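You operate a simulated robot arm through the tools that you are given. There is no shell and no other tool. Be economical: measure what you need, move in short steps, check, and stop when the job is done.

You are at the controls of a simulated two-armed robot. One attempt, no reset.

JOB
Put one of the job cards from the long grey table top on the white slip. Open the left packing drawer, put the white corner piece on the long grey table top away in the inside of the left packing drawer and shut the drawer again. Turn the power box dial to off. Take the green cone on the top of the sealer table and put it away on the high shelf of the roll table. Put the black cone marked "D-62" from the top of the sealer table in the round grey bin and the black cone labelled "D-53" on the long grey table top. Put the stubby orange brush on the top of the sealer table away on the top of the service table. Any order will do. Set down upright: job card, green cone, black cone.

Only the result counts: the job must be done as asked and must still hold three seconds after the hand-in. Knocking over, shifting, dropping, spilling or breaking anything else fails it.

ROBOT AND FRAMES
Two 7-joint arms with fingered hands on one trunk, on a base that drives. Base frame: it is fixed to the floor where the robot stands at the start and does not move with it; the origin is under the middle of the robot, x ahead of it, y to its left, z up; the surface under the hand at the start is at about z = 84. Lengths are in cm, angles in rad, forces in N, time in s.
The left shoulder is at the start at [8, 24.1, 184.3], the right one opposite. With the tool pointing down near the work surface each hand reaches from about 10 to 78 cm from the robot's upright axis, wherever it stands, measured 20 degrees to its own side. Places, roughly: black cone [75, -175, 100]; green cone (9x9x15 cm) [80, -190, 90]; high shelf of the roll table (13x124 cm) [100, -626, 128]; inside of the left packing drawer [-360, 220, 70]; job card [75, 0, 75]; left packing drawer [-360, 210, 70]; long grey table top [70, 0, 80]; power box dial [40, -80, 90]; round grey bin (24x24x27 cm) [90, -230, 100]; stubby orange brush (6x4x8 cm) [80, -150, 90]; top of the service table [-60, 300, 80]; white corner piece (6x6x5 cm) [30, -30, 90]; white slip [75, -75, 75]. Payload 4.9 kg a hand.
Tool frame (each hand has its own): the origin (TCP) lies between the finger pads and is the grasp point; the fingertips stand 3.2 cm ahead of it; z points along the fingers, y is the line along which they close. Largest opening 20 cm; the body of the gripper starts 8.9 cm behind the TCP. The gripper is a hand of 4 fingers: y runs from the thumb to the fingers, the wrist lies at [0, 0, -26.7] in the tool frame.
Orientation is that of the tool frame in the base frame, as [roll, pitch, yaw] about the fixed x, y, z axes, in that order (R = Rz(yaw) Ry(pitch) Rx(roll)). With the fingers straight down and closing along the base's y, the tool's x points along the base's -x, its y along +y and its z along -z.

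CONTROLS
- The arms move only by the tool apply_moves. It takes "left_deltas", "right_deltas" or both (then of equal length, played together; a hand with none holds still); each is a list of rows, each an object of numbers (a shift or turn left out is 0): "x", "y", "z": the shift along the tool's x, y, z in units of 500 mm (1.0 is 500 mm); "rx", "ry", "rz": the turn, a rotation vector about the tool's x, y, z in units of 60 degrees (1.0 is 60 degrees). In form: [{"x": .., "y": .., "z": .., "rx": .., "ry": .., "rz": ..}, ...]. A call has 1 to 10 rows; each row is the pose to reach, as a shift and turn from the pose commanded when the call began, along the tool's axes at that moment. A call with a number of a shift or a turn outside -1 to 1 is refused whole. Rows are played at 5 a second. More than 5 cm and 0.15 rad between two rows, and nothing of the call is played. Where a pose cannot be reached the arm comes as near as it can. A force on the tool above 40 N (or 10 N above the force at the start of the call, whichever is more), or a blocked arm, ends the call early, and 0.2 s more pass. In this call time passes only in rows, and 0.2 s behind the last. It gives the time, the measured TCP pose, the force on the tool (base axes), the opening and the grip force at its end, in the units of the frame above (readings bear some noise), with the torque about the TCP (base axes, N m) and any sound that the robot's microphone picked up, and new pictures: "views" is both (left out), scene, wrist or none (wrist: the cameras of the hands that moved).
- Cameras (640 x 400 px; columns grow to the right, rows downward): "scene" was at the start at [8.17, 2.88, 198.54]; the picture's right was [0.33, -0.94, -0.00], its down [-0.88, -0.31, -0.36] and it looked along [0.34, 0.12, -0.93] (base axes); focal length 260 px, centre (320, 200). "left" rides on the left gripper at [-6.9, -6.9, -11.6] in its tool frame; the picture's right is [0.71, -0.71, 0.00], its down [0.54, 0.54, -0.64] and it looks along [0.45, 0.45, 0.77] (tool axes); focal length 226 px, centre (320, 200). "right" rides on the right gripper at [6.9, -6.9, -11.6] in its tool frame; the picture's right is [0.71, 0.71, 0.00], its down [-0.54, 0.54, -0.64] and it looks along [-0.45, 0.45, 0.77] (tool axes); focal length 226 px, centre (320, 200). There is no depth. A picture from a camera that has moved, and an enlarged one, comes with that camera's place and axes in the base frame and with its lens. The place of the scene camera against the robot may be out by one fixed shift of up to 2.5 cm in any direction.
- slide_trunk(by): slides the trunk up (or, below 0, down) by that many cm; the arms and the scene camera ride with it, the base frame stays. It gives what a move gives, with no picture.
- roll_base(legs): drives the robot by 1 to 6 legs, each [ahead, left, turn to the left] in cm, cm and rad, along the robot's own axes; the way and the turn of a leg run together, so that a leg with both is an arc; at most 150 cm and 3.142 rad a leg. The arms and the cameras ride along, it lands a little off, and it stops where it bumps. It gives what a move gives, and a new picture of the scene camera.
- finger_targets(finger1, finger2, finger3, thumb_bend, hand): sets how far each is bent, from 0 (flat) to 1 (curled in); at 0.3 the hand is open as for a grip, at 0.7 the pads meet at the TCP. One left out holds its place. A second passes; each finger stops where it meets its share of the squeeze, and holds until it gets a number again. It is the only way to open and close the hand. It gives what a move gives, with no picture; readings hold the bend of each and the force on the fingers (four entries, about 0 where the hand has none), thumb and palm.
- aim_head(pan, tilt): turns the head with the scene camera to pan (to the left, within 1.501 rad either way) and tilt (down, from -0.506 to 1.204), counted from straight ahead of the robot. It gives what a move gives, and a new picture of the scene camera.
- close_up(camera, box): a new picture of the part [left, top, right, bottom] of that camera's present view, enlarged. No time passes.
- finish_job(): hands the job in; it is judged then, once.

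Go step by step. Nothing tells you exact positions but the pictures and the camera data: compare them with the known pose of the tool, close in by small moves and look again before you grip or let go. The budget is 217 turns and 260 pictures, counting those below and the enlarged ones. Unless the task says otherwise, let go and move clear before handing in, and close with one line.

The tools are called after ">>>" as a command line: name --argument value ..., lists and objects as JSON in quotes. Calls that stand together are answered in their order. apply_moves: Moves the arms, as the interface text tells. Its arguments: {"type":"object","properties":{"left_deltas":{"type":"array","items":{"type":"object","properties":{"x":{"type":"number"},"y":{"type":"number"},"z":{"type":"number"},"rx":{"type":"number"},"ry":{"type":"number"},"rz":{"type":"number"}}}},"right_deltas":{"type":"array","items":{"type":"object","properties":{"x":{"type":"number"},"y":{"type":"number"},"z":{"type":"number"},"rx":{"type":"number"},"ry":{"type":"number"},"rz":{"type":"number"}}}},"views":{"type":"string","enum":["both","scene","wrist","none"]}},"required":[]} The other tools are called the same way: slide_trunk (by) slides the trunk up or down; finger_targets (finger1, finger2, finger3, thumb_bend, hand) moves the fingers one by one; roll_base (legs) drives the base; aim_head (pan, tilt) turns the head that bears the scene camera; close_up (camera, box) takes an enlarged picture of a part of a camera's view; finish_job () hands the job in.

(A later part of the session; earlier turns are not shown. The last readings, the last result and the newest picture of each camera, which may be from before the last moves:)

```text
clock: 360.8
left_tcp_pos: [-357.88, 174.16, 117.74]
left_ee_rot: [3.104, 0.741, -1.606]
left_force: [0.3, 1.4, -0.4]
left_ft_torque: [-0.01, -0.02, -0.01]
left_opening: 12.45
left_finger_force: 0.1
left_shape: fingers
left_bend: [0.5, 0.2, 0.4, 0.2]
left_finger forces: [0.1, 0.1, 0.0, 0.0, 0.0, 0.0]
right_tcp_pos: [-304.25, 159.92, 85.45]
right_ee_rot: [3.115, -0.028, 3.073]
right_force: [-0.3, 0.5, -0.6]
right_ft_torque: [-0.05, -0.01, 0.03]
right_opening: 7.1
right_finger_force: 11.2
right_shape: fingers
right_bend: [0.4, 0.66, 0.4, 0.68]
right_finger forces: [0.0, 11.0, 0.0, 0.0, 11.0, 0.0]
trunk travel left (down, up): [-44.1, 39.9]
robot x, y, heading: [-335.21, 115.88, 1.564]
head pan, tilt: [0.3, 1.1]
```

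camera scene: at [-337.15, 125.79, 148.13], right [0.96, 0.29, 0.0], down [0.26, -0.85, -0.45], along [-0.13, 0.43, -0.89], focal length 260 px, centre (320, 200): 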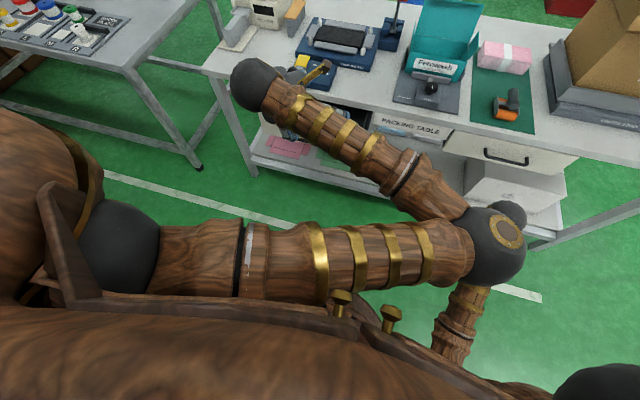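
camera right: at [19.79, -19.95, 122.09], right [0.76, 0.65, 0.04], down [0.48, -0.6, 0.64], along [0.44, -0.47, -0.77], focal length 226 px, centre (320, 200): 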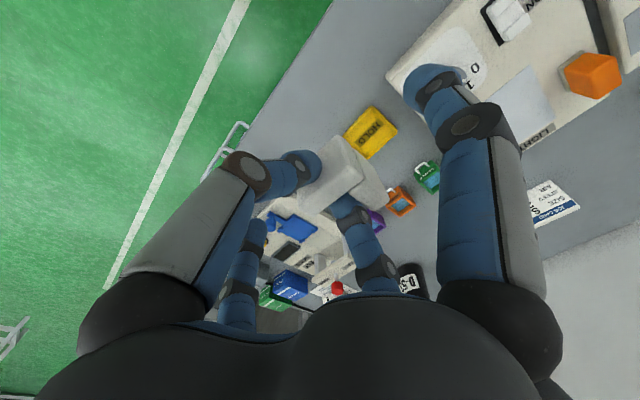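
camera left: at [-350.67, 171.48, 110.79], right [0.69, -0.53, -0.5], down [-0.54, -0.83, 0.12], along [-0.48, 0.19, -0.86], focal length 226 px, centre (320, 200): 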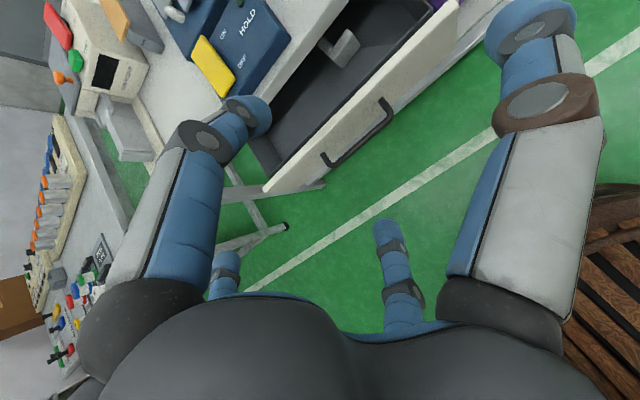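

The drawer got pushed back to ~10 cm when I opened the fingers. I'll hook it again and later release by lifting straight up. Move base forward 12 and lower.

>>> roll_base --legs '[[12, 0, 0]]'

>>> finger_targets --hand "left" --finger1 0.6 --finger3 0.48

>>> slide_trunk --by -20

>>> apply_moves --left_deltas '[{"x": 0.072, "z": 0.04}, {"x": 0.143, "z": 0.08}, {"x": 0.215, "z": 0.12}, {"x": 0.286, "z": 0.16}, {"x": 0.34, "z": 0.19}]' --views "wrist"

```text
clock: 362.1
left_tcp_pos: [-357.82, 186.01, 117.7]
left_ee_rot: [3.103, 0.743, -1.606]
left_force: [1.0, -0.1, 0.3]
left_ft_torque: [0.01, 0.01, 0.02]
left_opening: 12.44
left_finger_force: 0.1
left_shape: fingers
left_bend: [0.5, 0.2, 0.4, 0.2]
left_finger forces: [0.1, 0.0, 0.1, 0.1, 0.0, 0.1]
right_tcp_pos: [-304.06, 171.83, 85.53]
right_ee_rot: [3.117, -0.027, 3.07]
right_force: [-0.6, 0.1, -0.8]
right_ft_torque: [-0.04, 0.03, -0.03]
right_opening: 7.1
right_finger_force: 10.6
right_shape: fingers
right_bend: [0.4, 0.66, 0.4, 0.68]
right_finger forces: [0.0, 11.0, 0.0, 0.0, 11.0, 0.0]
trunk travel left (down, up): [-44.1, 39.9]
robot x, y, heading: [-335.25, 127.63, 1.564]
head pan, tilt: [0.3, 1.1]
camera scene: at [-337.08, 137.58, 168.15], right [0.96, 0.29, 0.0], down [0.26, -0.85, -0.45], along [-0.13, 0.44, -0.89], focal length 260 px, centre (320, 200)
```

scene: 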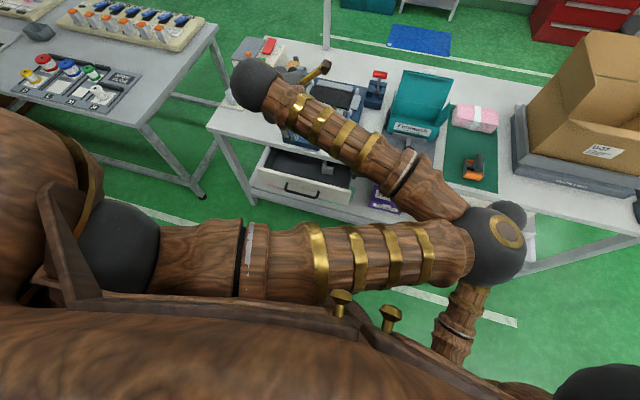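

```text
clock: 363.1
left_tcp_pos: [-357.83, 186.18, 117.89]
left_ee_rot: [3.103, 0.744, -1.607]
left_force: [0.4, -0.8, -0.8]
left_ft_torque: [0.0, -0.01, 0.0]
left_opening: 11.53
left_finger_force: 0.1
left_shape: fingers
left_bend: [0.6, 0.2, 0.48, 0.2]
left_finger forces: [0.0, 0.0, 0.0, 0.1, 0.0, 0.0]
right_tcp_pos: [-304.03, 171.74, 85.45]
right_ee_rot: [3.117, -0.027, 3.069]
right_force: [-0.2, 0.2, -0.7]
right_ft_torque: [-0.02, -0.01, 0.02]
right_opening: 7.1
right_finger_force: 11.3
right_shape: fingers
right_bend: [0.4, 0.66, 0.4, 0.68]
right_finger forces: [0.0, 11.0, 0.1, 0.0, 11.1, 0.1]
trunk travel left (down, up): [-44.1, 39.9]
robot x, y, heading: [-335.47, 127.85, 1.56]
head pan, tilt: [0.3, 1.1]
```

```text
clock: 365.2
left_tcp_pos: [-357.68, 186.11, 97.82]
left_ee_rot: [3.103, 0.741, -1.605]
left_force: [0.4, -0.3, -0.5]
left_ft_torque: [0.0, 0.0, 0.0]
left_opening: 11.52
left_finger_force: 0.1
left_shape: fingers
left_bend: [0.6, 0.2, 0.48, 0.2]
left_finger forces: [0.0, 0.0, 0.0, 0.1, 0.0, 0.1]
right_tcp_pos: [-303.93, 171.82, 65.6]
right_ee_rot: [3.116, -0.027, 3.07]
right_force: [0.3, -0.1, 0.0]
right_ft_torque: [0.0, 0.02, 0.0]
right_opening: 7.08
right_finger_force: 10.8
right_shape: fingers
right_bend: [0.4, 0.66, 0.4, 0.68]
right_finger forces: [0.0, 10.9, 0.1, 0.0, 11.0, 0.1]
trunk travel left (down, up): [-24.1, 59.9]
robot x, y, heading: [-335.07, 127.53, 1.567]
head pan, tilt: [0.3, 1.1]
```

```text
clock: 366.4
left_tcp_pos: [-358.36, 180.01, 79.16]
left_ee_rot: [3.104, 0.743, -1.605]
left_force: [0.3, 0.4, -0.1]
left_ft_torque: [0.01, 0.01, -0.03]
left_opening: 11.56
left_finger_force: 0.0
left_shape: fingers
left_bend: [0.6, 0.2, 0.48, 0.2]
left_finger forces: [0.0, 0.0, 0.1, 0.1, 0.0, 0.0]
left hand out of reach, approached as far as the arm can: row 1, 2
right_tcp_pos: [-303.95, 171.8, 65.53]
right_ee_rot: [3.117, -0.028, 3.069]
right_force: [-0.4, -0.2, 0.2]
right_ft_torque: [-0.02, 0.01, -0.02]
right_opening: 7.09
right_finger_force: 10.9
right_shape: fingers
right_bend: [0.4, 0.66, 0.4, 0.68]
right_finger forces: [0.0, 10.9, 0.1, 0.0, 11.0, 0.0]
trunk travel left (down, up): [-24.1, 59.9]
robot x, y, heading: [-335.05, 127.53, 1.56]
head pan, tilt: [0.3, 1.1]
camera left: at [-351.09, 177.35, 92.18], right [0.69, -0.53, -0.5], down [-0.55, -0.83, 0.12], along [-0.48, 0.19, -0.86], focal length 226 px, centre (320, 200)
```

left: 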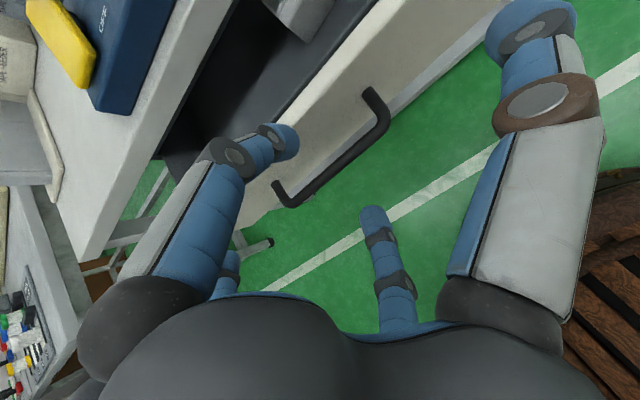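

Bar now at y≈184. Repeat the same approach path relative to the bar.

>>> apply_moves --left_deltas '[{"x": 0.04, "z": -0.007}, {"x": 0.04, "z": 0.04}, {"x": 0.04, "z": 0.08}, {"x": 0.04, "z": 0.105}, {"x": 0.037, "z": 0.125}, {"x": 0.04, "z": 0.134}]' --views "none"

>>> close_up --camera "left" --box '[200, 60, 420, 240]'

```text
clock: 367.8
left_tcp_pos: [-358.54, 183.12, 73.22]
left_ee_rot: [3.103, 0.743, -1.607]
left_force: [-0.2, -0.9, 1.2]
left_ft_torque: [-0.02, 0.0, -0.02]
left_opening: 11.52
left_finger_force: 0.5
left_shape: fingers
left_bend: [0.6, 0.2, 0.48, 0.2]
left_finger forces: [0.9, 0.0, 0.0, 0.1, 0.0, 0.0]
right_tcp_pos: [-303.9, 171.83, 65.52]
right_ee_rot: [3.114, -0.028, 3.069]
right_force: [0.2, 0.1, 0.1]
right_ft_torque: [0.01, -0.01, -0.02]
right_opening: 7.11
right_finger_force: 11.3
right_shape: fingers
right_bend: [0.4, 0.66, 0.4, 0.68]
right_finger forces: [0.1, 11.0, 0.0, 0.0, 11.0, 0.0]
trunk travel left (down, up): [-24.1, 59.9]
robot x, y, heading: [-335.12, 127.48, 1.563]
head pan, tilt: [0.3, 1.1]
```

```text
2.22 times, centred on (310, 150) of left
camera zoom: at [-351.23, 180.39, 85.99], right [0.69, -0.53, -0.5], down [-0.55, -0.83, 0.12], along [-0.48, 0.19, -0.86], focal length 502 px, centre (342, 311)
```

zoom: 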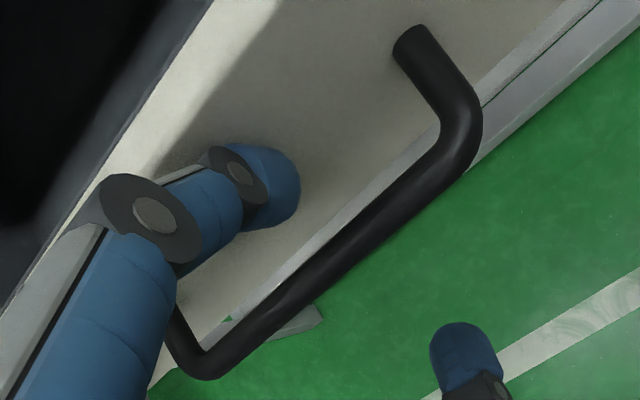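

Same good position. Close and pull back 13 cm.

>>> finger_targets --hand "left" --finger1 0.85 --finger3 0.85

>>> roll_base --legs '[[-14, 0, 0]]'

>>> close_up --camera "left" --box '[100, 0, 480, 240]'

```text
clock: 368.8
left_tcp_pos: [-358.65, 183.08, 72.97]
left_ee_rot: [3.104, 0.742, -1.605]
left_force: [0.2, -0.6, -9.3]
left_ft_torque: [0.12, -0.02, 0.01]
left_opening: 10.99
left_finger_force: 9.8
left_shape: fingers
left_bend: [0.8, 0.2, 0.67, 0.2]
left_finger forces: [10.9, 0.0, 10.0, 0.0, 0.0, 0.1]
right_tcp_pos: [-303.97, 171.84, 65.46]
right_ee_rot: [3.117, -0.029, 3.07]
right_force: [-1.2, 0.3, 0.3]
right_ft_torque: [0.02, 0.0, -0.03]
right_opening: 7.09
right_finger_force: 10.9
right_shape: fingers
right_bend: [0.4, 0.66, 0.4, 0.68]
right_finger forces: [0.0, 11.0, 0.1, 0.0, 11.0, 0.1]
trunk travel left (down, up): [-24.1, 59.9]
robot x, y, heading: [-335.39, 127.39, 1.565]
head pan, tilt: [0.3, 1.1]
```

```text
clock: 370.2
left_tcp_pos: [-358.45, 169.29, 73.06]
left_ee_rot: [3.104, 0.74, -1.608]
left_force: [1.6, -0.2, -8.0]
left_ft_torque: [0.21, -0.01, 0.02]
left_opening: 10.99
left_finger_force: 11.9
left_shape: fingers
left_bend: [0.8, 0.2, 0.66, 0.2]
left_finger forces: [12.9, 0.0, 11.4, 0.0, 0.1, 0.1]
right_tcp_pos: [-303.96, 157.83, 65.48]
right_ee_rot: [3.114, -0.027, 3.071]
right_force: [-0.7, -0.4, 0.1]
right_ft_torque: [0.02, 0.0, 0.01]
right_opening: 7.11
right_finger_force: 10.2
right_shape: fingers
right_bend: [0.4, 0.66, 0.4, 0.68]
right_finger forces: [0.1, 11.0, 0.1, 0.0, 11.0, 0.1]
trunk travel left (down, up): [-24.1, 59.9]
robot x, y, heading: [-335.03, 113.44, 1.559]
head pan, tilt: [0.3, 1.1]
camera scene: at [-337.17, 123.76, 148.14], right [0.96, 0.29, 0.0], down [0.26, -0.85, -0.45], along [-0.13, 0.43, -0.89], focal length 260 px, centre (320, 200)
```

scene: 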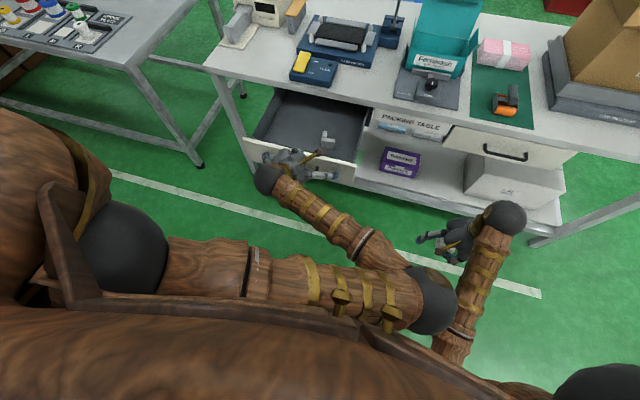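

```text
1.67 times, centred on (290, 120) of left
camera zoom: at [-351.27, 166.48, 86.0], right [0.69, -0.53, -0.5], down [-0.55, -0.83, 0.12], along [-0.48, 0.19, -0.86], focal length 377 px, centre (370, 333)
```

zoom: 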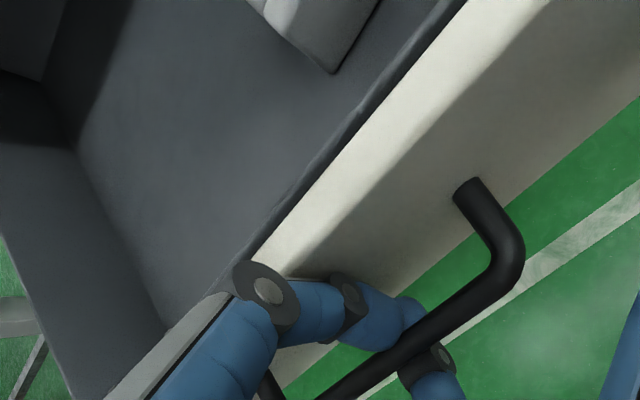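

Open by ~25 cm. Release gently (finger1 only to 0.63) and retreat along the tool axis.

>>> finger_targets --hand "left" --finger1 0.63 --finger3 0.42

>>> apply_moves --left_deltas '[{"x": 0.002, "z": -0.03}, {"x": 0.002, "z": -0.07}, {"x": 0.0, "z": -0.13}, {"x": -0.03, "z": -0.19}, {"x": -0.08, "z": -0.25}, {"x": -0.14, "z": -0.31}, {"x": -0.2, "z": -0.37}]' --views "wrist"

```text
clock: 371.2
left_tcp_pos: [-358.53, 169.2, 73.03]
left_ee_rot: [3.103, 0.741, -1.608]
left_force: [0.5, 0.5, 0.5]
left_ft_torque: [0.04, 0.0, -0.01]
left_opening: 11.36
left_finger_force: 0.8
left_shape: fingers
left_bend: [0.63, 0.2, 0.42, 0.2]
left_finger forces: [0.9, 0.0, 0.0, 0.1, 0.0, 0.0]
right_tcp_pos: [-304.13, 157.9, 65.58]
right_ee_rot: [3.116, -0.028, 3.07]
right_force: [-0.4, -0.1, -0.2]
right_ft_torque: [-0.02, 0.0, 0.0]
right_opening: 7.1
right_finger_force: 11.3
right_shape: fingers
right_bend: [0.4, 0.66, 0.4, 0.68]
right_finger forces: [0.0, 11.0, 0.0, 0.0, 10.9, 0.0]
trunk travel left (down, up): [-24.1, 59.9]
robot x, y, heading: [-335.19, 113.57, 1.564]
head pan, tilt: [0.3, 1.1]
```

```text
clock: 372.8
left_tcp_pos: [-357.34, 170.53, 91.47]
left_ee_rot: [3.102, 0.738, -1.606]
left_force: [0.1, 1.0, 0.2]
left_ft_torque: [-0.04, -0.03, -0.02]
left_opening: 11.34
left_finger_force: 0.1
left_shape: fingers
left_bend: [0.63, 0.2, 0.42, 0.2]
left_finger forces: [0.1, 0.1, 0.1, 0.0, 0.0, 0.1]
left hand out of reach, approached as far as the arm can: row 4, 5, 6, 7
right_tcp_pos: [-304.09, 157.9, 65.5]
right_ee_rot: [3.116, -0.029, 3.071]
right_force: [0.4, -0.6, 0.0]
right_ft_torque: [-0.03, -0.02, -0.03]
right_opening: 7.1
right_finger_force: 10.8
right_shape: fingers
right_bend: [0.4, 0.66, 0.4, 0.68]
right_finger forces: [0.0, 11.1, 0.1, 0.0, 11.0, 0.1]
trunk travel left (down, up): [-24.1, 59.9]
robot x, y, heading: [-335.14, 113.71, 1.562]
head pan, tilt: [0.3, 1.1]
camera left: at [-350.05, 167.86, 104.36], right [0.69, -0.53, -0.5], down [-0.55, -0.83, 0.12], along [-0.48, 0.19, -0.86], focal length 226 px, centre (320, 200)
```

left: 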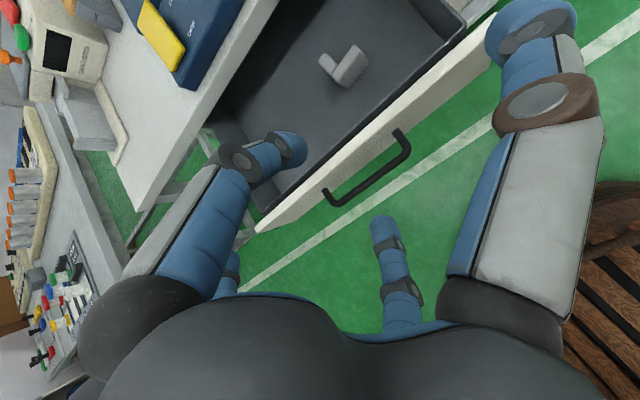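

The drawer is open ~21 cm and already holds a similar piece at ≈[-353,191]. I'll put ours at ≈[-366.5,188] with the right hand. Raise trunk 25, move base left and forward.

>>> slide_trunk --by 25

>>> roll_base --legs '[[0, 66, 0], [14, 0, 0]]'

>>> aim_head --pan -0.3 --tilt 1.1

```text
clock: 375.4
left_tcp_pos: [-357.37, 170.59, 116.36]
left_ee_rot: [3.102, 0.742, -1.608]
left_force: [-0.1, 0.6, 0.2]
left_ft_torque: [-0.02, 0.01, -0.02]
left_opening: 11.35
left_finger_force: 0.0
left_shape: fingers
left_bend: [0.63, 0.2, 0.42, 0.2]
left_finger forces: [0.0, 0.1, 0.0, 0.0, 0.0, 0.0]
right_tcp_pos: [-304.14, 157.79, 90.43]
right_ee_rot: [3.115, -0.028, 3.07]
right_force: [0.6, 1.0, 0.4]
right_ft_torque: [0.01, 0.02, 0.02]
right_opening: 7.08
right_finger_force: 11.4
right_shape: fingers
right_bend: [0.4, 0.66, 0.4, 0.68]
right_finger forces: [0.0, 11.0, 0.0, 0.1, 11.0, 0.1]
trunk travel left (down, up): [-49.1, 34.9]
robot x, y, heading: [-335.45, 113.41, 1.556]
head pan, tilt: [0.3, 1.1]
```

```text
clock: 380.0
left_tcp_pos: [-423.53, 185.01, 116.51]
left_ee_rot: [3.103, 0.743, -1.609]
left_force: [-0.7, -0.3, -0.6]
left_ft_torque: [-0.01, 0.03, -0.04]
left_opening: 11.34
left_finger_force: 0.0
left_shape: fingers
left_bend: [0.63, 0.2, 0.42, 0.2]
left_finger forces: [0.0, 0.0, 0.0, 0.0, 0.1, 0.1]
right_tcp_pos: [-370.33, 172.2, 90.5]
right_ee_rot: [3.115, -0.029, 3.069]
right_force: [-0.6, 0.0, -0.7]
right_ft_torque: [0.02, 0.0, -0.01]
right_opening: 7.09
right_finger_force: 10.8
right_shape: fingers
right_bend: [0.4, 0.66, 0.4, 0.68]
right_finger forces: [0.0, 10.9, 0.1, 0.0, 11.0, 0.1]
trunk travel left (down, up): [-49.1, 34.9]
robot x, y, heading: [-401.66, 128.13, 1.559]
head pan, tilt: [0.3, 1.1]
camera scene: at [-403.45, 138.09, 173.16], right [0.96, 0.29, 0.0], down [0.25, -0.85, -0.46], along [-0.13, 0.44, -0.89], focal length 260 px, centre (320, 200)
```

scene: 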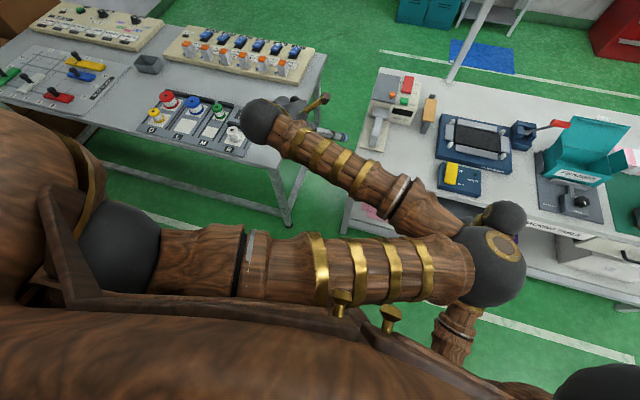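

```text
clock: 381.0
left_tcp_pos: [-423.58, 185.06, 116.46]
left_ee_rot: [3.103, 0.741, -1.609]
left_force: [-0.2, 0.0, 0.5]
left_ft_torque: [-0.01, -0.02, -0.03]
left_opening: 11.34
left_finger_force: 0.0
left_shape: fingers
left_bend: [0.63, 0.2, 0.42, 0.2]
left_finger forces: [0.1, 0.1, 0.0, 0.0, 0.1, 0.0]
right_tcp_pos: [-370.35, 172.31, 90.62]
right_ee_rot: [3.115, -0.028, 3.066]
right_force: [-0.1, -0.2, 0.9]
right_ft_torque: [-0.02, -0.01, 0.0]
right_opening: 7.1
right_finger_force: 10.7
right_shape: fingers
right_bend: [0.4, 0.66, 0.4, 0.68]
right_finger forces: [0.0, 11.0, 0.1, 0.0, 10.9, 0.1]
trunk travel left (down, up): [-49.1, 34.9]
robot x, y, heading: [-401.22, 127.98, 1.561]
head pan, tilt: [-0.3, 1.1]
camera scene: at [-399.72, 138.24, 173.14], right [0.95, -0.3, 0.0], down [-0.27, -0.85, -0.45], along [0.14, 0.43, -0.89], focal length 260 px, centre (320, 200)
```

scene: 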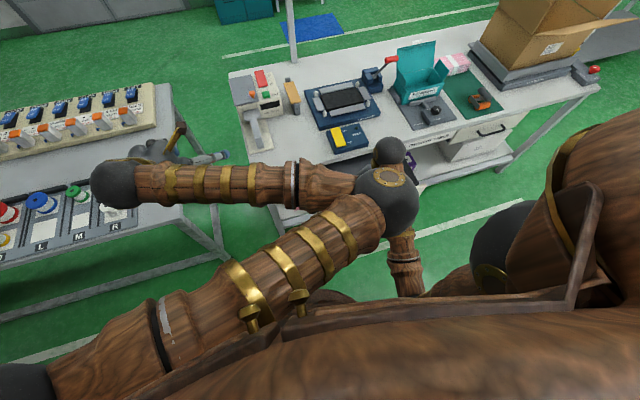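

Look with the right wrist camera.

>>> apply_moves --right_deltas '[{"x": 0}]' --views "wrist"

```text
clock: 381.4
left_tcp_pos: [-423.5, 185.25, 116.47]
left_ee_rot: [3.105, 0.743, -1.609]
left_force: [-0.3, 0.3, -0.4]
left_ft_torque: [-0.02, -0.01, -0.01]
left_opening: 11.36
left_finger_force: 0.1
left_shape: fingers
left_bend: [0.63, 0.2, 0.42, 0.2]
left_finger forces: [0.0, 0.1, 0.0, 0.0, 0.1, 0.1]
right_tcp_pos: [-370.21, 172.33, 90.47]
right_ee_rot: [3.117, -0.028, 3.067]
right_force: [-0.3, 0.2, -0.3]
right_ft_torque: [0.0, 0.02, -0.02]
right_opening: 7.08
right_finger_force: 11.2
right_shape: fingers
right_bend: [0.4, 0.66, 0.4, 0.68]
right_finger forces: [0.0, 11.0, 0.1, 0.0, 11.1, 0.0]
trunk travel left (down, up): [-49.1, 34.9]
robot x, y, heading: [-401.73, 128.19, 1.557]
head pan, tilt: [-0.3, 1.1]
camera right: at [-377.2, 165.8, 102.17], right [-0.65, 0.76, 0.04], down [0.6, 0.48, 0.64], along [0.47, 0.44, -0.77], focal length 226 px, centre (320, 200)
```

right: 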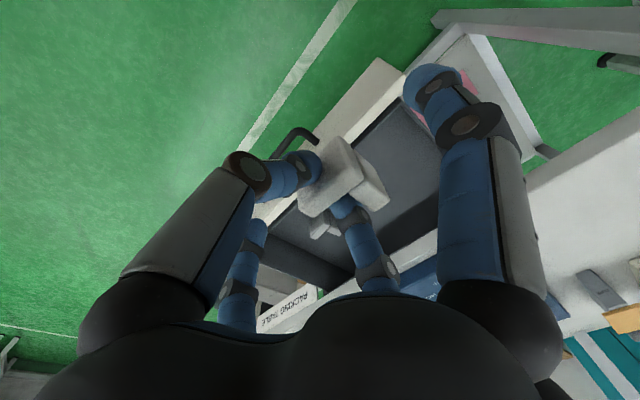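

The open drawer is right ahead. Base forward 8, then arm to [-366.5,185], and look again.

>>> roll_base --legs '[[8, 0, 0]]'

>>> apply_moves --right_deltas '[{"x": -0.033, "y": 0.05}, {"x": -0.067, "y": 0.099}]' --views "wrist"

```text
clock: 382.4
left_tcp_pos: [-423.39, 192.74, 116.53]
left_ee_rot: [3.103, 0.743, -1.612]
left_force: [-1.0, -0.8, 0.9]
left_ft_torque: [0.01, -0.01, -0.02]
left_opening: 11.33
left_finger_force: 0.2
left_shape: fingers
left_bend: [0.63, 0.2, 0.42, 0.2]
left_finger forces: [0.0, 0.0, 0.0, 0.0, 0.1, 0.1]
right_tcp_pos: [-370.16, 179.83, 90.69]
right_ee_rot: [3.113, -0.028, 3.064]
right_force: [-0.2, 0.0, 0.2]
right_ft_torque: [0.02, 0.0, -0.02]
right_opening: 7.1
right_finger_force: 11.2
right_shape: fingers
right_bend: [0.4, 0.66, 0.4, 0.68]
right_finger forces: [0.0, 10.9, 0.0, 0.0, 11.1, 0.1]
trunk travel left (down, up): [-49.1, 34.9]
robot x, y, heading: [-401.42, 135.81, 1.559]
head pan, tilt: [-0.3, 1.1]
camera scene: at [-399.6, 145.74, 173.17], right [0.95, -0.31, 0.0], down [-0.27, -0.85, -0.46], along [0.14, 0.43, -0.89], focal length 260 px, centre (320, 200)
```

scene: 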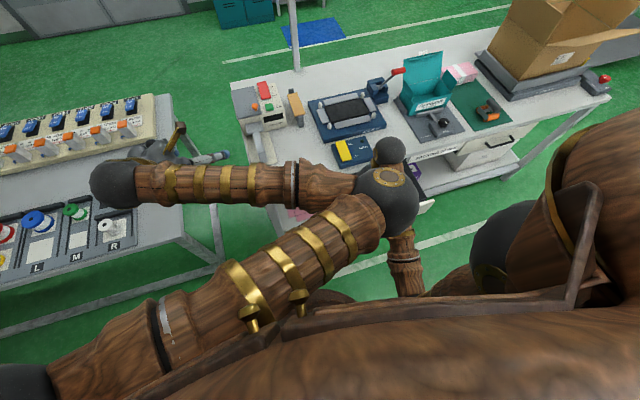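

```text
clock: 383.0
left_tcp_pos: [-423.13, 192.94, 116.41]
left_ee_rot: [3.1, 0.742, -1.612]
left_force: [0.1, -0.6, 0.3]
left_ft_torque: [-0.03, 0.04, 0.05]
left_opening: 11.35
left_finger_force: 0.1
left_shape: fingers
left_bend: [0.63, 0.2, 0.42, 0.2]
left_finger forces: [0.0, 0.0, 0.1, 0.1, 0.1, 0.1]
right_tcp_pos: [-365.08, 184.33, 90.54]
right_ee_rot: [3.115, -0.032, 3.036]
right_force: [-7.5, 2.0, -0.9]
right_ft_torque: [-0.26, -0.71, -0.02]
right_opening: 7.1
right_finger_force: 11.2
right_shape: fingers
right_bend: [0.4, 0.66, 0.4, 0.68]
right_finger forces: [0.1, 10.9, 0.1, 0.0, 10.9, 0.1]
trunk travel left (down, up): [-49.1, 34.9]
robot x, y, heading: [-401.29, 135.56, 1.559]
head pan, tilt: [-0.3, 1.1]
camera right: at [-372.19, 178.06, 102.14], right [-0.63, 0.78, 0.04], down [0.61, 0.46, 0.64], along [0.48, 0.43, -0.77], focal length 226 px, centre (320, 200)
```

right: 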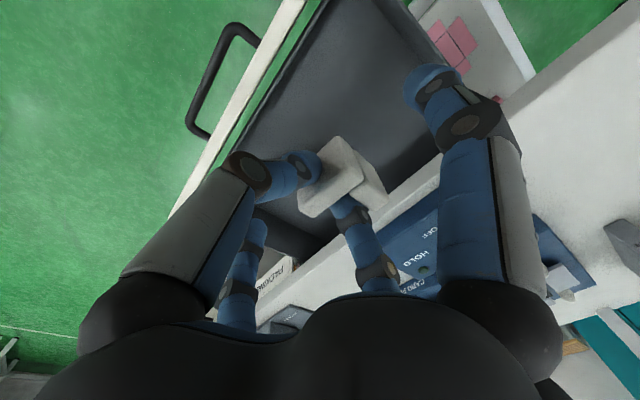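

The right arm lightly touches the left elbow. I extend the left hand forward (well above the table) to clear it.

>>> apply_moves --left_deltas '[{"x": -0.06, "z": 0.05}, {"x": -0.12, "z": 0.1}, {"x": -0.18, "z": 0.15}, {"x": -0.24, "z": 0.2}]' --views "scene"

```text
clock: 384.0
left_tcp_pos: [-423.25, 208.75, 117.07]
left_ee_rot: [3.104, 0.739, -1.608]
left_force: [0.3, -0.5, -0.2]
left_ft_torque: [-0.04, -0.02, 0.03]
left_opening: 11.35
left_finger_force: 0.0
left_shape: fingers
left_bend: [0.63, 0.2, 0.42, 0.2]
left_finger forces: [0.0, 0.0, 0.0, 0.1, 0.0, 0.0]
right_tcp_pos: [-366.49, 184.95, 90.42]
right_ee_rot: [3.117, -0.027, 3.067]
right_force: [-0.4, 0.2, 0.0]
right_ft_torque: [-0.02, -0.05, 0.0]
right_opening: 7.11
right_finger_force: 10.6
right_shape: fingers
right_bend: [0.4, 0.66, 0.4, 0.68]
right_finger forces: [0.0, 10.8, 0.0, 0.1, 10.8, 0.1]
trunk travel left (down, up): [-49.1, 34.9]
robot x, y, heading: [-401.63, 136.19, 1.561]
head pan, tilt: [-0.3, 1.1]
camera scene: at [-399.64, 146.34, 173.13], right [0.95, -0.31, 0.0], down [-0.27, -0.85, -0.45], along [0.14, 0.43, -0.89], focal length 260 px, centre (320, 200)
```

scene: 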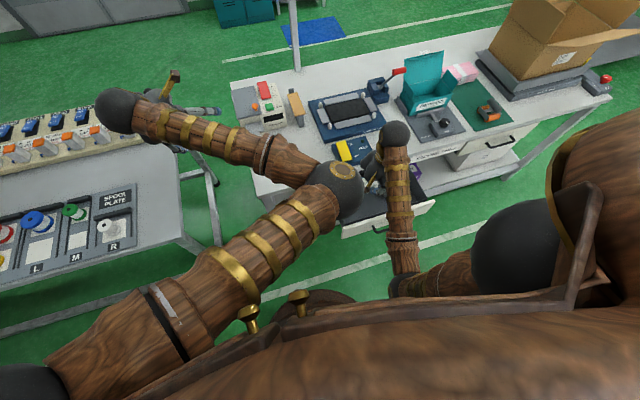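

Clear now, and the right hand is over the drawer interior. Descend.

>>> apply_moves --right_deltas '[{"z": 0.08}, {"z": 0.16}, {"z": 0.22}, {"z": 0.28}]' --views "wrist"

```text
clock: 385.0
left_tcp_pos: [-423.09, 208.7, 117.09]
left_ee_rot: [3.103, 0.743, -1.612]
left_force: [-0.8, -0.2, 0.2]
left_ft_torque: [0.02, 0.04, 0.02]
left_opening: 11.33
left_finger_force: 0.2
left_shape: fingers
left_bend: [0.63, 0.2, 0.42, 0.2]
left_finger forces: [0.1, 0.0, 0.0, 0.0, 0.0, 0.1]
right_tcp_pos: [-366.84, 185.23, 76.46]
right_ee_rot: [3.117, -0.029, 3.067]
right_force: [0.1, 0.7, -0.8]
right_ft_torque: [0.01, 0.02, 0.01]
right_opening: 7.09
right_finger_force: 11.2
right_shape: fingers
right_bend: [0.4, 0.66, 0.4, 0.68]
right_finger forces: [0.0, 10.9, 0.0, 0.0, 10.9, 0.0]
trunk travel left (down, up): [-49.1, 34.9]
robot x, y, heading: [-401.28, 136.35, 1.557]
head pan, tilt: [-0.3, 1.1]
camera right: at [-373.69, 178.62, 88.17], right [-0.65, 0.76, 0.04], down [0.6, 0.48, 0.64], along [0.47, 0.44, -0.77], focal length 226 px, centre (320, 200)
```

right: 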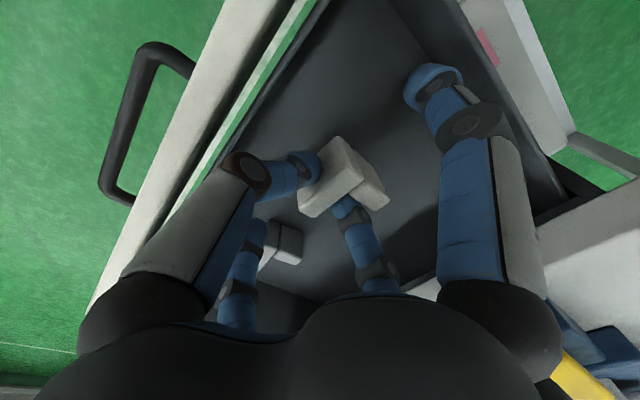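

Finger3 is close to the existing piece; I bend it in a bit and shift 1 cm left before lowering the rest.

>>> finger_targets --hand "right" --finger3 0.48 --finger1 0.44

>>> apply_moves --right_deltas '[{"x": 0.022}, {"x": 0.022, "z": 0.03}, {"x": 0.022, "z": 0.06}, {"x": 0.022, "z": 0.08}]' --views "wrist"

```text
clock: 386.0
left_tcp_pos: [-423.12, 208.6, 117.15]
left_ee_rot: [3.104, 0.742, -1.61]
left_force: [0.1, 0.8, -0.4]
left_ft_torque: [0.0, 0.02, 0.05]
left_opening: 11.32
left_finger_force: 0.0
left_shape: fingers
left_bend: [0.63, 0.2, 0.42, 0.2]
left_finger forces: [0.0, 0.0, 0.0, 0.1, 0.0, 0.0]
right_tcp_pos: [-366.73, 185.17, 76.41]
right_ee_rot: [3.116, -0.028, 3.065]
right_force: [-0.3, -0.4, 0.3]
right_ft_torque: [0.01, -0.01, -0.03]
right_opening: 6.17
right_finger_force: 10.8
right_shape: fingers
right_bend: [0.44, 0.66, 0.48, 0.68]
right_finger forces: [0.0, 10.8, 0.2, 0.1, 11.0, 0.0]
trunk travel left (down, up): [-49.1, 34.9]
robot x, y, heading: [-401.49, 136.01, 1.56]
head pan, tilt: [-0.3, 1.1]
```

```text
clock: 387.0
left_tcp_pos: [-423.16, 208.72, 117.17]
left_ee_rot: [3.102, 0.742, -1.614]
left_force: [0.1, -0.1, 0.3]
left_ft_torque: [-0.02, -0.01, 0.02]
left_opening: 11.32
left_finger_force: 0.2
left_shape: fingers
left_bend: [0.63, 0.2, 0.42, 0.2]
left_finger forces: [0.0, 0.0, 0.0, 0.0, 0.1, 0.0]
right_tcp_pos: [-367.98, 185.33, 72.53]
right_ee_rot: [3.116, -0.029, 3.066]
right_force: [0.6, 1.0, 3.3]
right_ft_torque: [0.02, 0.0, -0.02]
right_opening: 6.2
right_finger_force: 12.7
right_shape: fingers
right_bend: [0.44, 0.66, 0.48, 0.68]
right_finger forces: [0.1, 11.4, 0.0, 0.1, 13.2, 0.1]
trunk travel left (down, up): [-49.1, 34.9]
robot x, y, heading: [-401.5, 136.12, 1.556]
head pan, tilt: [-0.3, 1.1]
camera right: at [-374.97, 178.8, 84.27], right [-0.65, 0.76, 0.04], down [0.6, 0.48, 0.64], along [0.47, 0.44, -0.77], focal length 226 px, centre (320, 200)
```

right: 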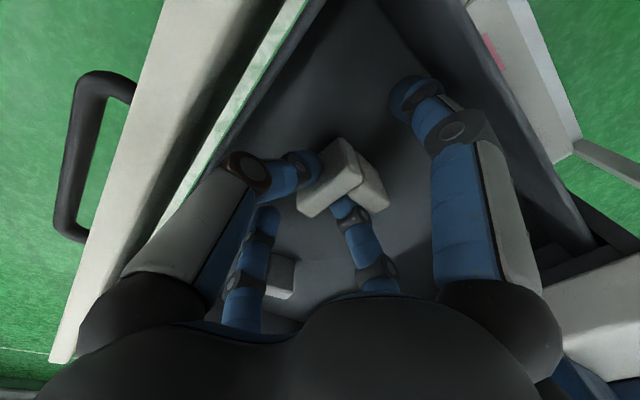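

It touches the drawer floor. Release and lift straight up.

>>> finger_targets --hand "right" --finger2 0.62 --thumb_bend 0.58

>>> apply_moves --right_deltas '[{"z": -0.03}, {"z": -0.08}, {"z": -0.16}, {"z": -0.24}, {"z": -0.32}, {"z": -0.4}]' --views "wrist"

```text
clock: 388.0
left_tcp_pos: [-423.09, 208.51, 117.04]
left_ee_rot: [3.103, 0.741, -1.61]
left_force: [-0.5, -0.2, 0.4]
left_ft_torque: [0.02, 0.0, 0.01]
left_opening: 11.35
left_finger_force: 0.0
left_shape: fingers
left_bend: [0.63, 0.2, 0.42, 0.2]
left_finger forces: [0.0, 0.0, 0.0, 0.0, 0.0, 0.1]
right_tcp_pos: [-367.96, 185.4, 72.57]
right_ee_rot: [3.118, -0.029, 3.065]
right_force: [0.6, -0.5, 0.2]
right_ft_torque: [-0.02, 0.01, -0.03]
right_opening: 7.1
right_finger_force: 0.2
right_shape: fingers
right_bend: [0.44, 0.62, 0.48, 0.57]
right_finger forces: [0.1, 0.0, 0.0, 0.0, 0.1, 0.0]
trunk travel left (down, up): [-49.1, 34.9]
robot x, y, heading: [-401.56, 135.58, 1.557]
head pan, tilt: [-0.3, 1.1]
```

```text
clock: 389.4
left_tcp_pos: [-423.2, 208.68, 117.18]
left_ee_rot: [3.104, 0.742, -1.612]
left_force: [0.8, 0.8, 0.5]
left_ft_torque: [0.02, -0.02, -0.02]
left_opening: 11.35
left_finger_force: 0.0
left_shape: fingers
left_bend: [0.63, 0.2, 0.42, 0.2]
left_finger forces: [0.1, 0.0, 0.0, 0.0, 0.0, 0.1]
right_tcp_pos: [-367.53, 184.9, 90.36]
right_ee_rot: [3.114, -0.028, 3.064]
right_force: [-0.2, 0.8, 0.5]
right_ft_torque: [-0.02, 0.0, 0.01]
right_opening: 7.1
right_finger_force: 0.0
right_shape: fingers
right_bend: [0.44, 0.62, 0.48, 0.57]
right_finger forces: [0.1, 0.0, 0.0, 0.0, 0.0, 0.0]
right hand out of reach, approached as far as the arm can: row 6
trunk travel left (down, up): [-49.1, 34.9]
robot x, y, heading: [-401.3, 136.25, 1.563]
head pan, tilt: [-0.3, 1.1]
camera right: at [-374.5, 178.29, 102.15], right [-0.65, 0.76, 0.04], down [0.6, 0.48, 0.64], along [0.47, 0.44, -0.77], focal length 226 px, centre (320, 200)
```

right: 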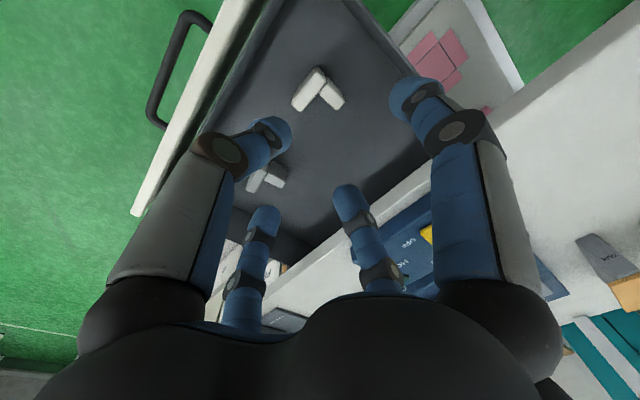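

The piece lies in the drawer. Now I go back to push the drawer shut with the left hand (tilted, fingers closed), right of the handle bar.

>>> roll_base --legs '[[-21, 0, 0], [0, -76, 0]]'

>>> finger_targets --hand "left" --finger1 0.7 --finger2 0.7 --finger3 0.7 --thumb_bend 0.7

>>> apply_moves --left_deltas '[{"x": 0.06, "z": -0.05}, {"x": 0.12, "z": -0.1}, {"x": 0.18, "z": -0.15}, {"x": 0.24, "z": -0.2}]' --views "both"

```text
clock: 394.8
left_tcp_pos: [-348.04, 186.77, 117.07]
left_ee_rot: [3.103, 0.742, -1.606]
left_force: [0.2, 0.5, -0.8]
left_ft_torque: [-0.01, 0.01, 0.01]
left_opening: 11.35
left_finger_force: 0.0
left_shape: fingers
left_bend: [0.63, 0.2, 0.42, 0.2]
left_finger forces: [0.0, 0.1, 0.0, 0.1, 0.1, 0.1]
right_tcp_pos: [-292.24, 163.27, 90.46]
right_ee_rot: [3.116, -0.028, 3.071]
right_force: [0.3, 0.2, 0.3]
right_ft_torque: [-0.02, -0.01, 0.0]
right_opening: 7.11
right_finger_force: 0.0
right_shape: fingers
right_bend: [0.44, 0.62, 0.48, 0.57]
right_finger forces: [0.1, 0.0, 0.0, 0.0, 0.1, 0.1]
trunk travel left (down, up): [-49.1, 34.9]
robot x, y, heading: [-326.25, 114.58, 1.568]
head pan, tilt: [-0.3, 1.1]
camera scene: at [-324.23, 124.42, 173.14], right [0.95, -0.3, 0.0], down [-0.27, -0.85, -0.45], along [0.14, 0.43, -0.89], focal length 260 px, centre (320, 200)
```

scene: 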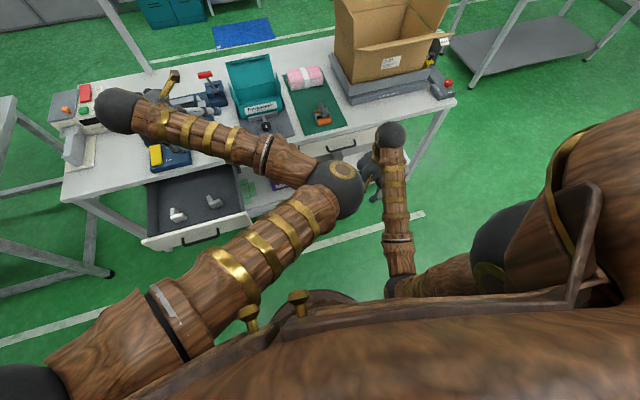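

```text
clock: 395.8
left_tcp_pos: [-348.17, 186.72, 117.22]
left_ee_rot: [3.104, 0.742, -1.606]
left_force: [-0.3, 0.3, 0.4]
left_ft_torque: [-0.01, -0.02, 0.0]
left_opening: 0.21
left_finger_force: 0.1
left_shape: fingers
left_bend: [0.7, 0.68, 0.7, 0.69]
left_finger forces: [0.0, 0.0, 0.1, 0.0, 0.1, 0.0]
right_tcp_pos: [-292.31, 163.33, 90.49]
right_ee_rot: [3.115, -0.028, 3.069]
right_force: [1.0, -0.4, 0.8]
right_ft_torque: [-0.03, -0.02, -0.03]
right_opening: 7.09
right_finger_force: 0.0
right_shape: fingers
right_bend: [0.44, 0.62, 0.48, 0.57]
right_finger forces: [0.0, 0.0, 0.0, 0.0, 0.0, 0.0]
trunk travel left (down, up): [-49.1, 34.9]
robot x, y, heading: [-325.92, 114.52, 1.563]
head pan, tilt: [-0.3, 1.1]
```

```text
clock: 396.8
left_tcp_pos: [-348.2, 170.95, 116.59]
left_ee_rot: [3.103, 0.742, -1.603]
left_force: [-0.1, 0.1, 0.3]
left_ft_torque: [0.0, 0.01, 0.0]
left_opening: 0.2
left_finger_force: 0.1
left_shape: fingers
left_bend: [0.7, 0.68, 0.7, 0.69]
left_finger forces: [0.1, 0.0, 0.0, 0.0, 0.1, 0.0]
right_tcp_pos: [-292.18, 163.21, 90.56]
right_ee_rot: [3.114, -0.027, 3.07]
right_force: [0.3, -0.5, 0.8]
right_ft_torque: [0.01, -0.01, -0.01]
right_opening: 7.09
right_finger_force: 0.0
right_shape: fingers
right_bend: [0.44, 0.62, 0.48, 0.57]
right_finger forces: [0.0, 0.0, 0.1, 0.0, 0.0, 0.0]
trunk travel left (down, up): [-49.1, 34.9]
robot x, y, heading: [-326.11, 114.12, 1.566]
head pan, tilt: [-0.3, 1.1]
camera scene: at [-324.12, 124.16, 173.15], right [0.95, -0.3, 0.0], down [-0.27, -0.85, -0.46], along [0.14, 0.43, -0.89], focal length 260 px, centre (320, 200)
camera left: at [-340.9, 168.26, 129.49], right [0.69, -0.53, -0.5], down [-0.55, -0.83, 0.12], along [-0.48, 0.19, -0.86], focal length 226 px, centre (320, 200)
```

scene: 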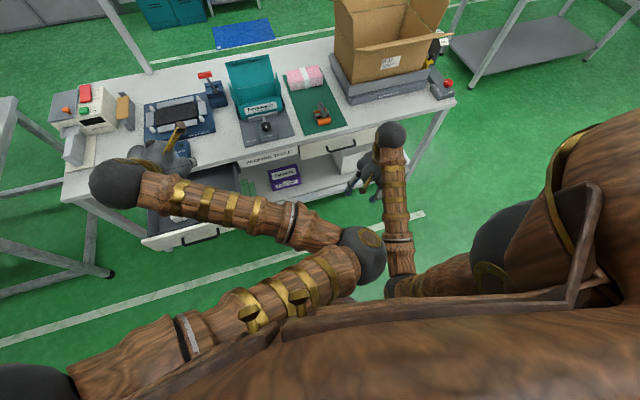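
left: 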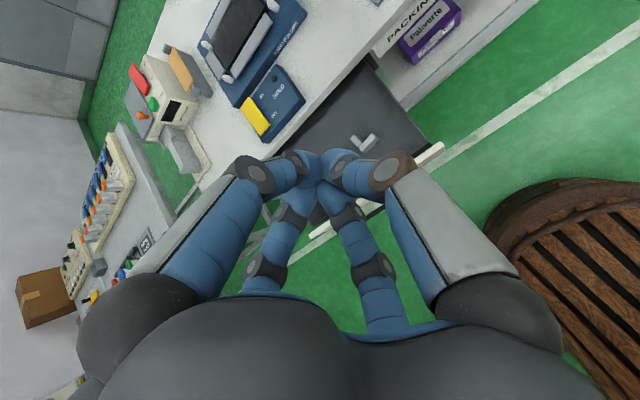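

Lower: trunk -25, base right 3, then arm down to panel height.

>>> slide_trunk --by -25

>>> roll_base --legs '[[0, -3, 0]]'

>>> apply_moves --left_deltas '[{"x": 0.06, "z": 0.05}, {"x": 0.12, "z": 0.11}, {"x": 0.18, "z": 0.17}, {"x": 0.23, "z": 0.235}]' --views "both"

```text
clock: 399.3
left_tcp_pos: [-348.2, 171.22, 91.42]
left_ee_rot: [3.104, 0.743, -1.606]
left_force: [0.0, -0.2, -0.5]
left_ft_torque: [0.06, 0.0, -0.03]
left_opening: 0.18
left_finger_force: 0.1
left_shape: fingers
left_bend: [0.7, 0.68, 0.7, 0.69]
left_finger forces: [0.0, 0.1, 0.0, 0.1, 0.1, 0.1]
right_tcp_pos: [-292.3, 163.32, 65.46]
right_ee_rot: [3.116, -0.027, 3.07]
right_force: [-0.2, 0.0, 0.2]
right_ft_torque: [0.02, 0.01, 0.01]
right_opening: 7.08
right_finger_force: 0.1
right_shape: fingers
right_bend: [0.44, 0.62, 0.48, 0.57]
right_finger forces: [0.0, 0.0, 0.0, 0.1, 0.0, 0.0]
trunk travel left (down, up): [-24.1, 59.9]
robot x, y, heading: [-325.96, 114.33, 1.569]
head pan, tilt: [-0.3, 1.1]
```

```text
clock: 400.2
left_tcp_pos: [-345.4, 171.15, 91.44]
left_ee_rot: [3.103, 0.74, -1.605]
left_force: [0.1, -0.9, 0.1]
left_ft_torque: [0.01, -0.04, 0.01]
left_opening: 0.19
left_finger_force: 0.0
left_shape: fingers
left_bend: [0.7, 0.68, 0.7, 0.69]
left_finger forces: [0.0, 0.0, 0.0, 0.1, 0.0, 0.0]
right_tcp_pos: [-289.4, 163.31, 65.34]
right_ee_rot: [3.116, -0.028, 3.072]
right_force: [-0.9, -0.3, 0.0]
right_ft_torque: [0.01, 0.01, 0.01]
right_opening: 7.1
right_finger_force: 0.1
right_shape: fingers
right_bend: [0.44, 0.62, 0.48, 0.57]
right_finger forces: [0.1, 0.0, 0.0, 0.1, 0.0, 0.0]
trunk travel left (down, up): [-24.1, 59.9]
robot x, y, heading: [-322.94, 114.22, 1.563]
head pan, tilt: [-0.3, 1.1]
camera scene: at [-321.29, 124.39, 148.14], right [0.95, -0.3, 0.0], down [-0.27, -0.85, -0.45], along [0.14, 0.43, -0.89], focal length 260 px, centre (320, 200)
```

scene: 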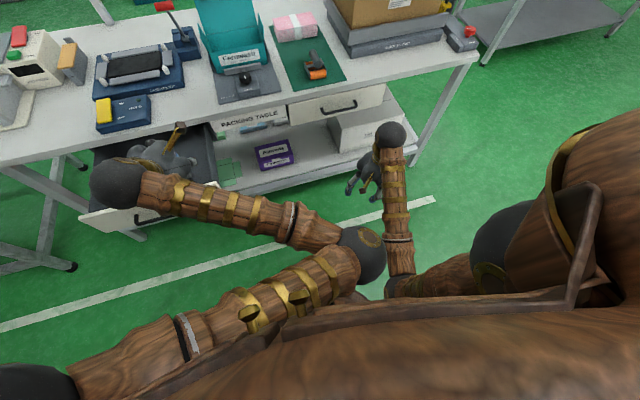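

```text
clock: 401.2
left_tcp_pos: [-345.74, 170.59, 74.59]
left_ee_rot: [3.106, 0.736, -1.603]
left_force: [-0.2, 0.4, -0.6]
left_ft_torque: [-0.02, -0.03, -0.02]
left_opening: 1.64
left_finger_force: 0.1
left_shape: fingers
left_bend: [0.62, 0.69, 0.69, 0.69]
left_finger forces: [0.0, 0.1, 0.0, 0.0, 0.0, 0.0]
right_tcp_pos: [-289.39, 163.59, 65.33]
right_ee_rot: [3.117, -0.028, 3.073]
right_force: [0.3, 0.4, -0.5]
right_ft_torque: [-0.06, -0.01, -0.02]
right_opening: 7.1
right_finger_force: 0.2
right_shape: fingers
right_bend: [0.44, 0.62, 0.48, 0.57]
right_finger forces: [0.0, 0.0, 0.0, 0.0, 0.0, 0.0]
trunk travel left (down, up): [-24.1, 59.9]
robot x, y, heading: [-323.16, 114.42, 1.56]
head pan, tilt: [-0.3, 1.1]
camera scene: at [-321.29, 124.66, 148.08], right [0.95, -0.3, 0.0], down [-0.27, -0.85, -0.45], along [0.14, 0.43, -0.89], focal length 260 px, centre (320, 200)
camera left: at [-338.56, 167.96, 87.56], right [0.69, -0.53, -0.49], down [-0.55, -0.83, 0.13], along [-0.48, 0.18, -0.86], focal length 226 px, centre (320, 200)
```

scene: 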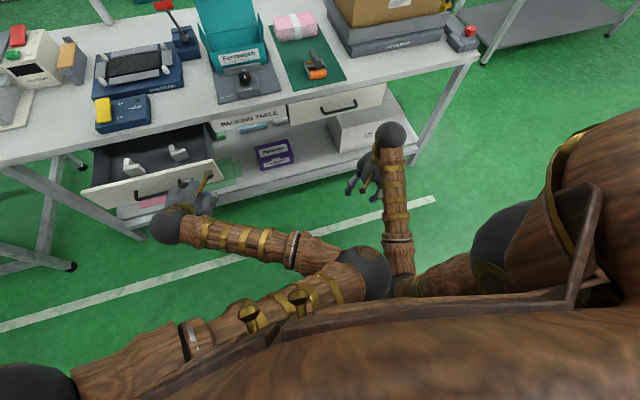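
left: 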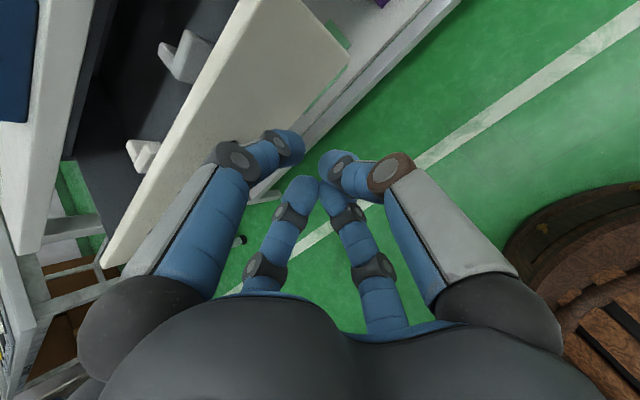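

In position in front of the panel. Push by driving forward 20 cm.

>>> roll_base --legs '[[12, 0, 0], [8, 0, 0]]'

>>> apply_moves --left_deltas '[{"x": 0}]' --views "wrist"

```text
clock: 403.1
left_tcp_pos: [-345.86, 190.46, 74.91]
left_ee_rot: [3.103, 0.742, -1.604]
left_force: [-0.1, 0.0, 1.0]
left_ft_torque: [-0.01, 0.0, 0.0]
left_opening: 1.59
left_finger_force: 0.1
left_shape: fingers
left_bend: [0.62, 0.69, 0.69, 0.69]
left_finger forces: [0.0, 0.1, 0.0, 0.0, 0.0, 0.0]
right_tcp_pos: [-289.38, 183.26, 65.32]
right_ee_rot: [3.117, -0.027, 3.075]
right_force: [1.0, -0.2, -0.1]
right_ft_torque: [-0.02, 0.03, 0.01]
right_opening: 7.09
right_finger_force: 0.1
right_shape: fingers
right_bend: [0.44, 0.62, 0.48, 0.57]
right_finger forces: [0.0, 0.0, 0.0, 0.0, 0.0, 0.1]
trunk travel left (down, up): [-24.1, 59.9]
robot x, y, heading: [-322.97, 133.99, 1.566]
head pan, tilt: [-0.3, 1.1]
camera scene: at [-321.15, 144.43, 148.12], right [0.95, -0.3, 0.0], down [-0.27, -0.85, -0.45], along [0.14, 0.43, -0.89], focal length 260 px, centre (320, 200)
```

scene: 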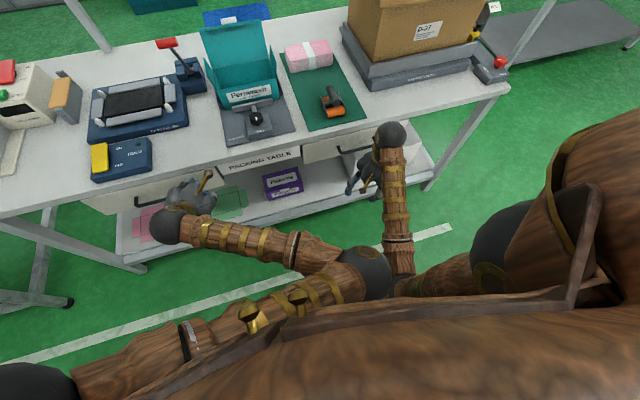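

```text
clock: 403.5
left_tcp_pos: [-345.86, 190.38, 75.02]
left_ee_rot: [3.103, 0.741, -1.606]
left_force: [-0.5, 0.0, 0.4]
left_ft_torque: [0.01, 0.03, 0.01]
left_opening: 1.57
left_finger_force: 0.0
left_shape: fingers
left_bend: [0.62, 0.69, 0.69, 0.69]
left_finger forces: [0.0, 0.1, 0.0, 0.0, 0.1, 0.0]
right_tcp_pos: [-289.35, 183.18, 65.41]
right_ee_rot: [3.114, -0.028, 3.074]
right_force: [0.5, -0.7, 0.8]
right_ft_torque: [-0.01, -0.02, -0.02]
right_opening: 7.09
right_finger_force: 0.1
right_shape: fingers
right_bend: [0.44, 0.62, 0.48, 0.57]
right_finger forces: [0.0, 0.0, 0.0, 0.0, 0.0, 0.0]
trunk travel left (down, up): [-24.1, 59.9]
robot x, y, heading: [-323.2, 134.49, 1.567]
head pan, tilt: [-0.3, 1.1]
camera left: at [-338.53, 187.63, 87.94], right [0.69, -0.53, -0.5], down [-0.54, -0.83, 0.12], along [-0.48, 0.19, -0.86], focal length 226 px, centre (320, 200)
```

left: 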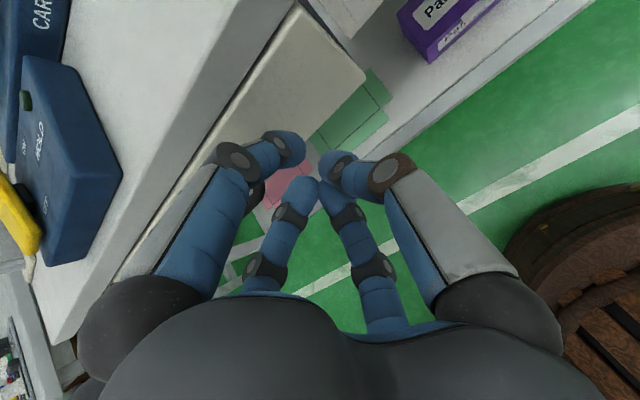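

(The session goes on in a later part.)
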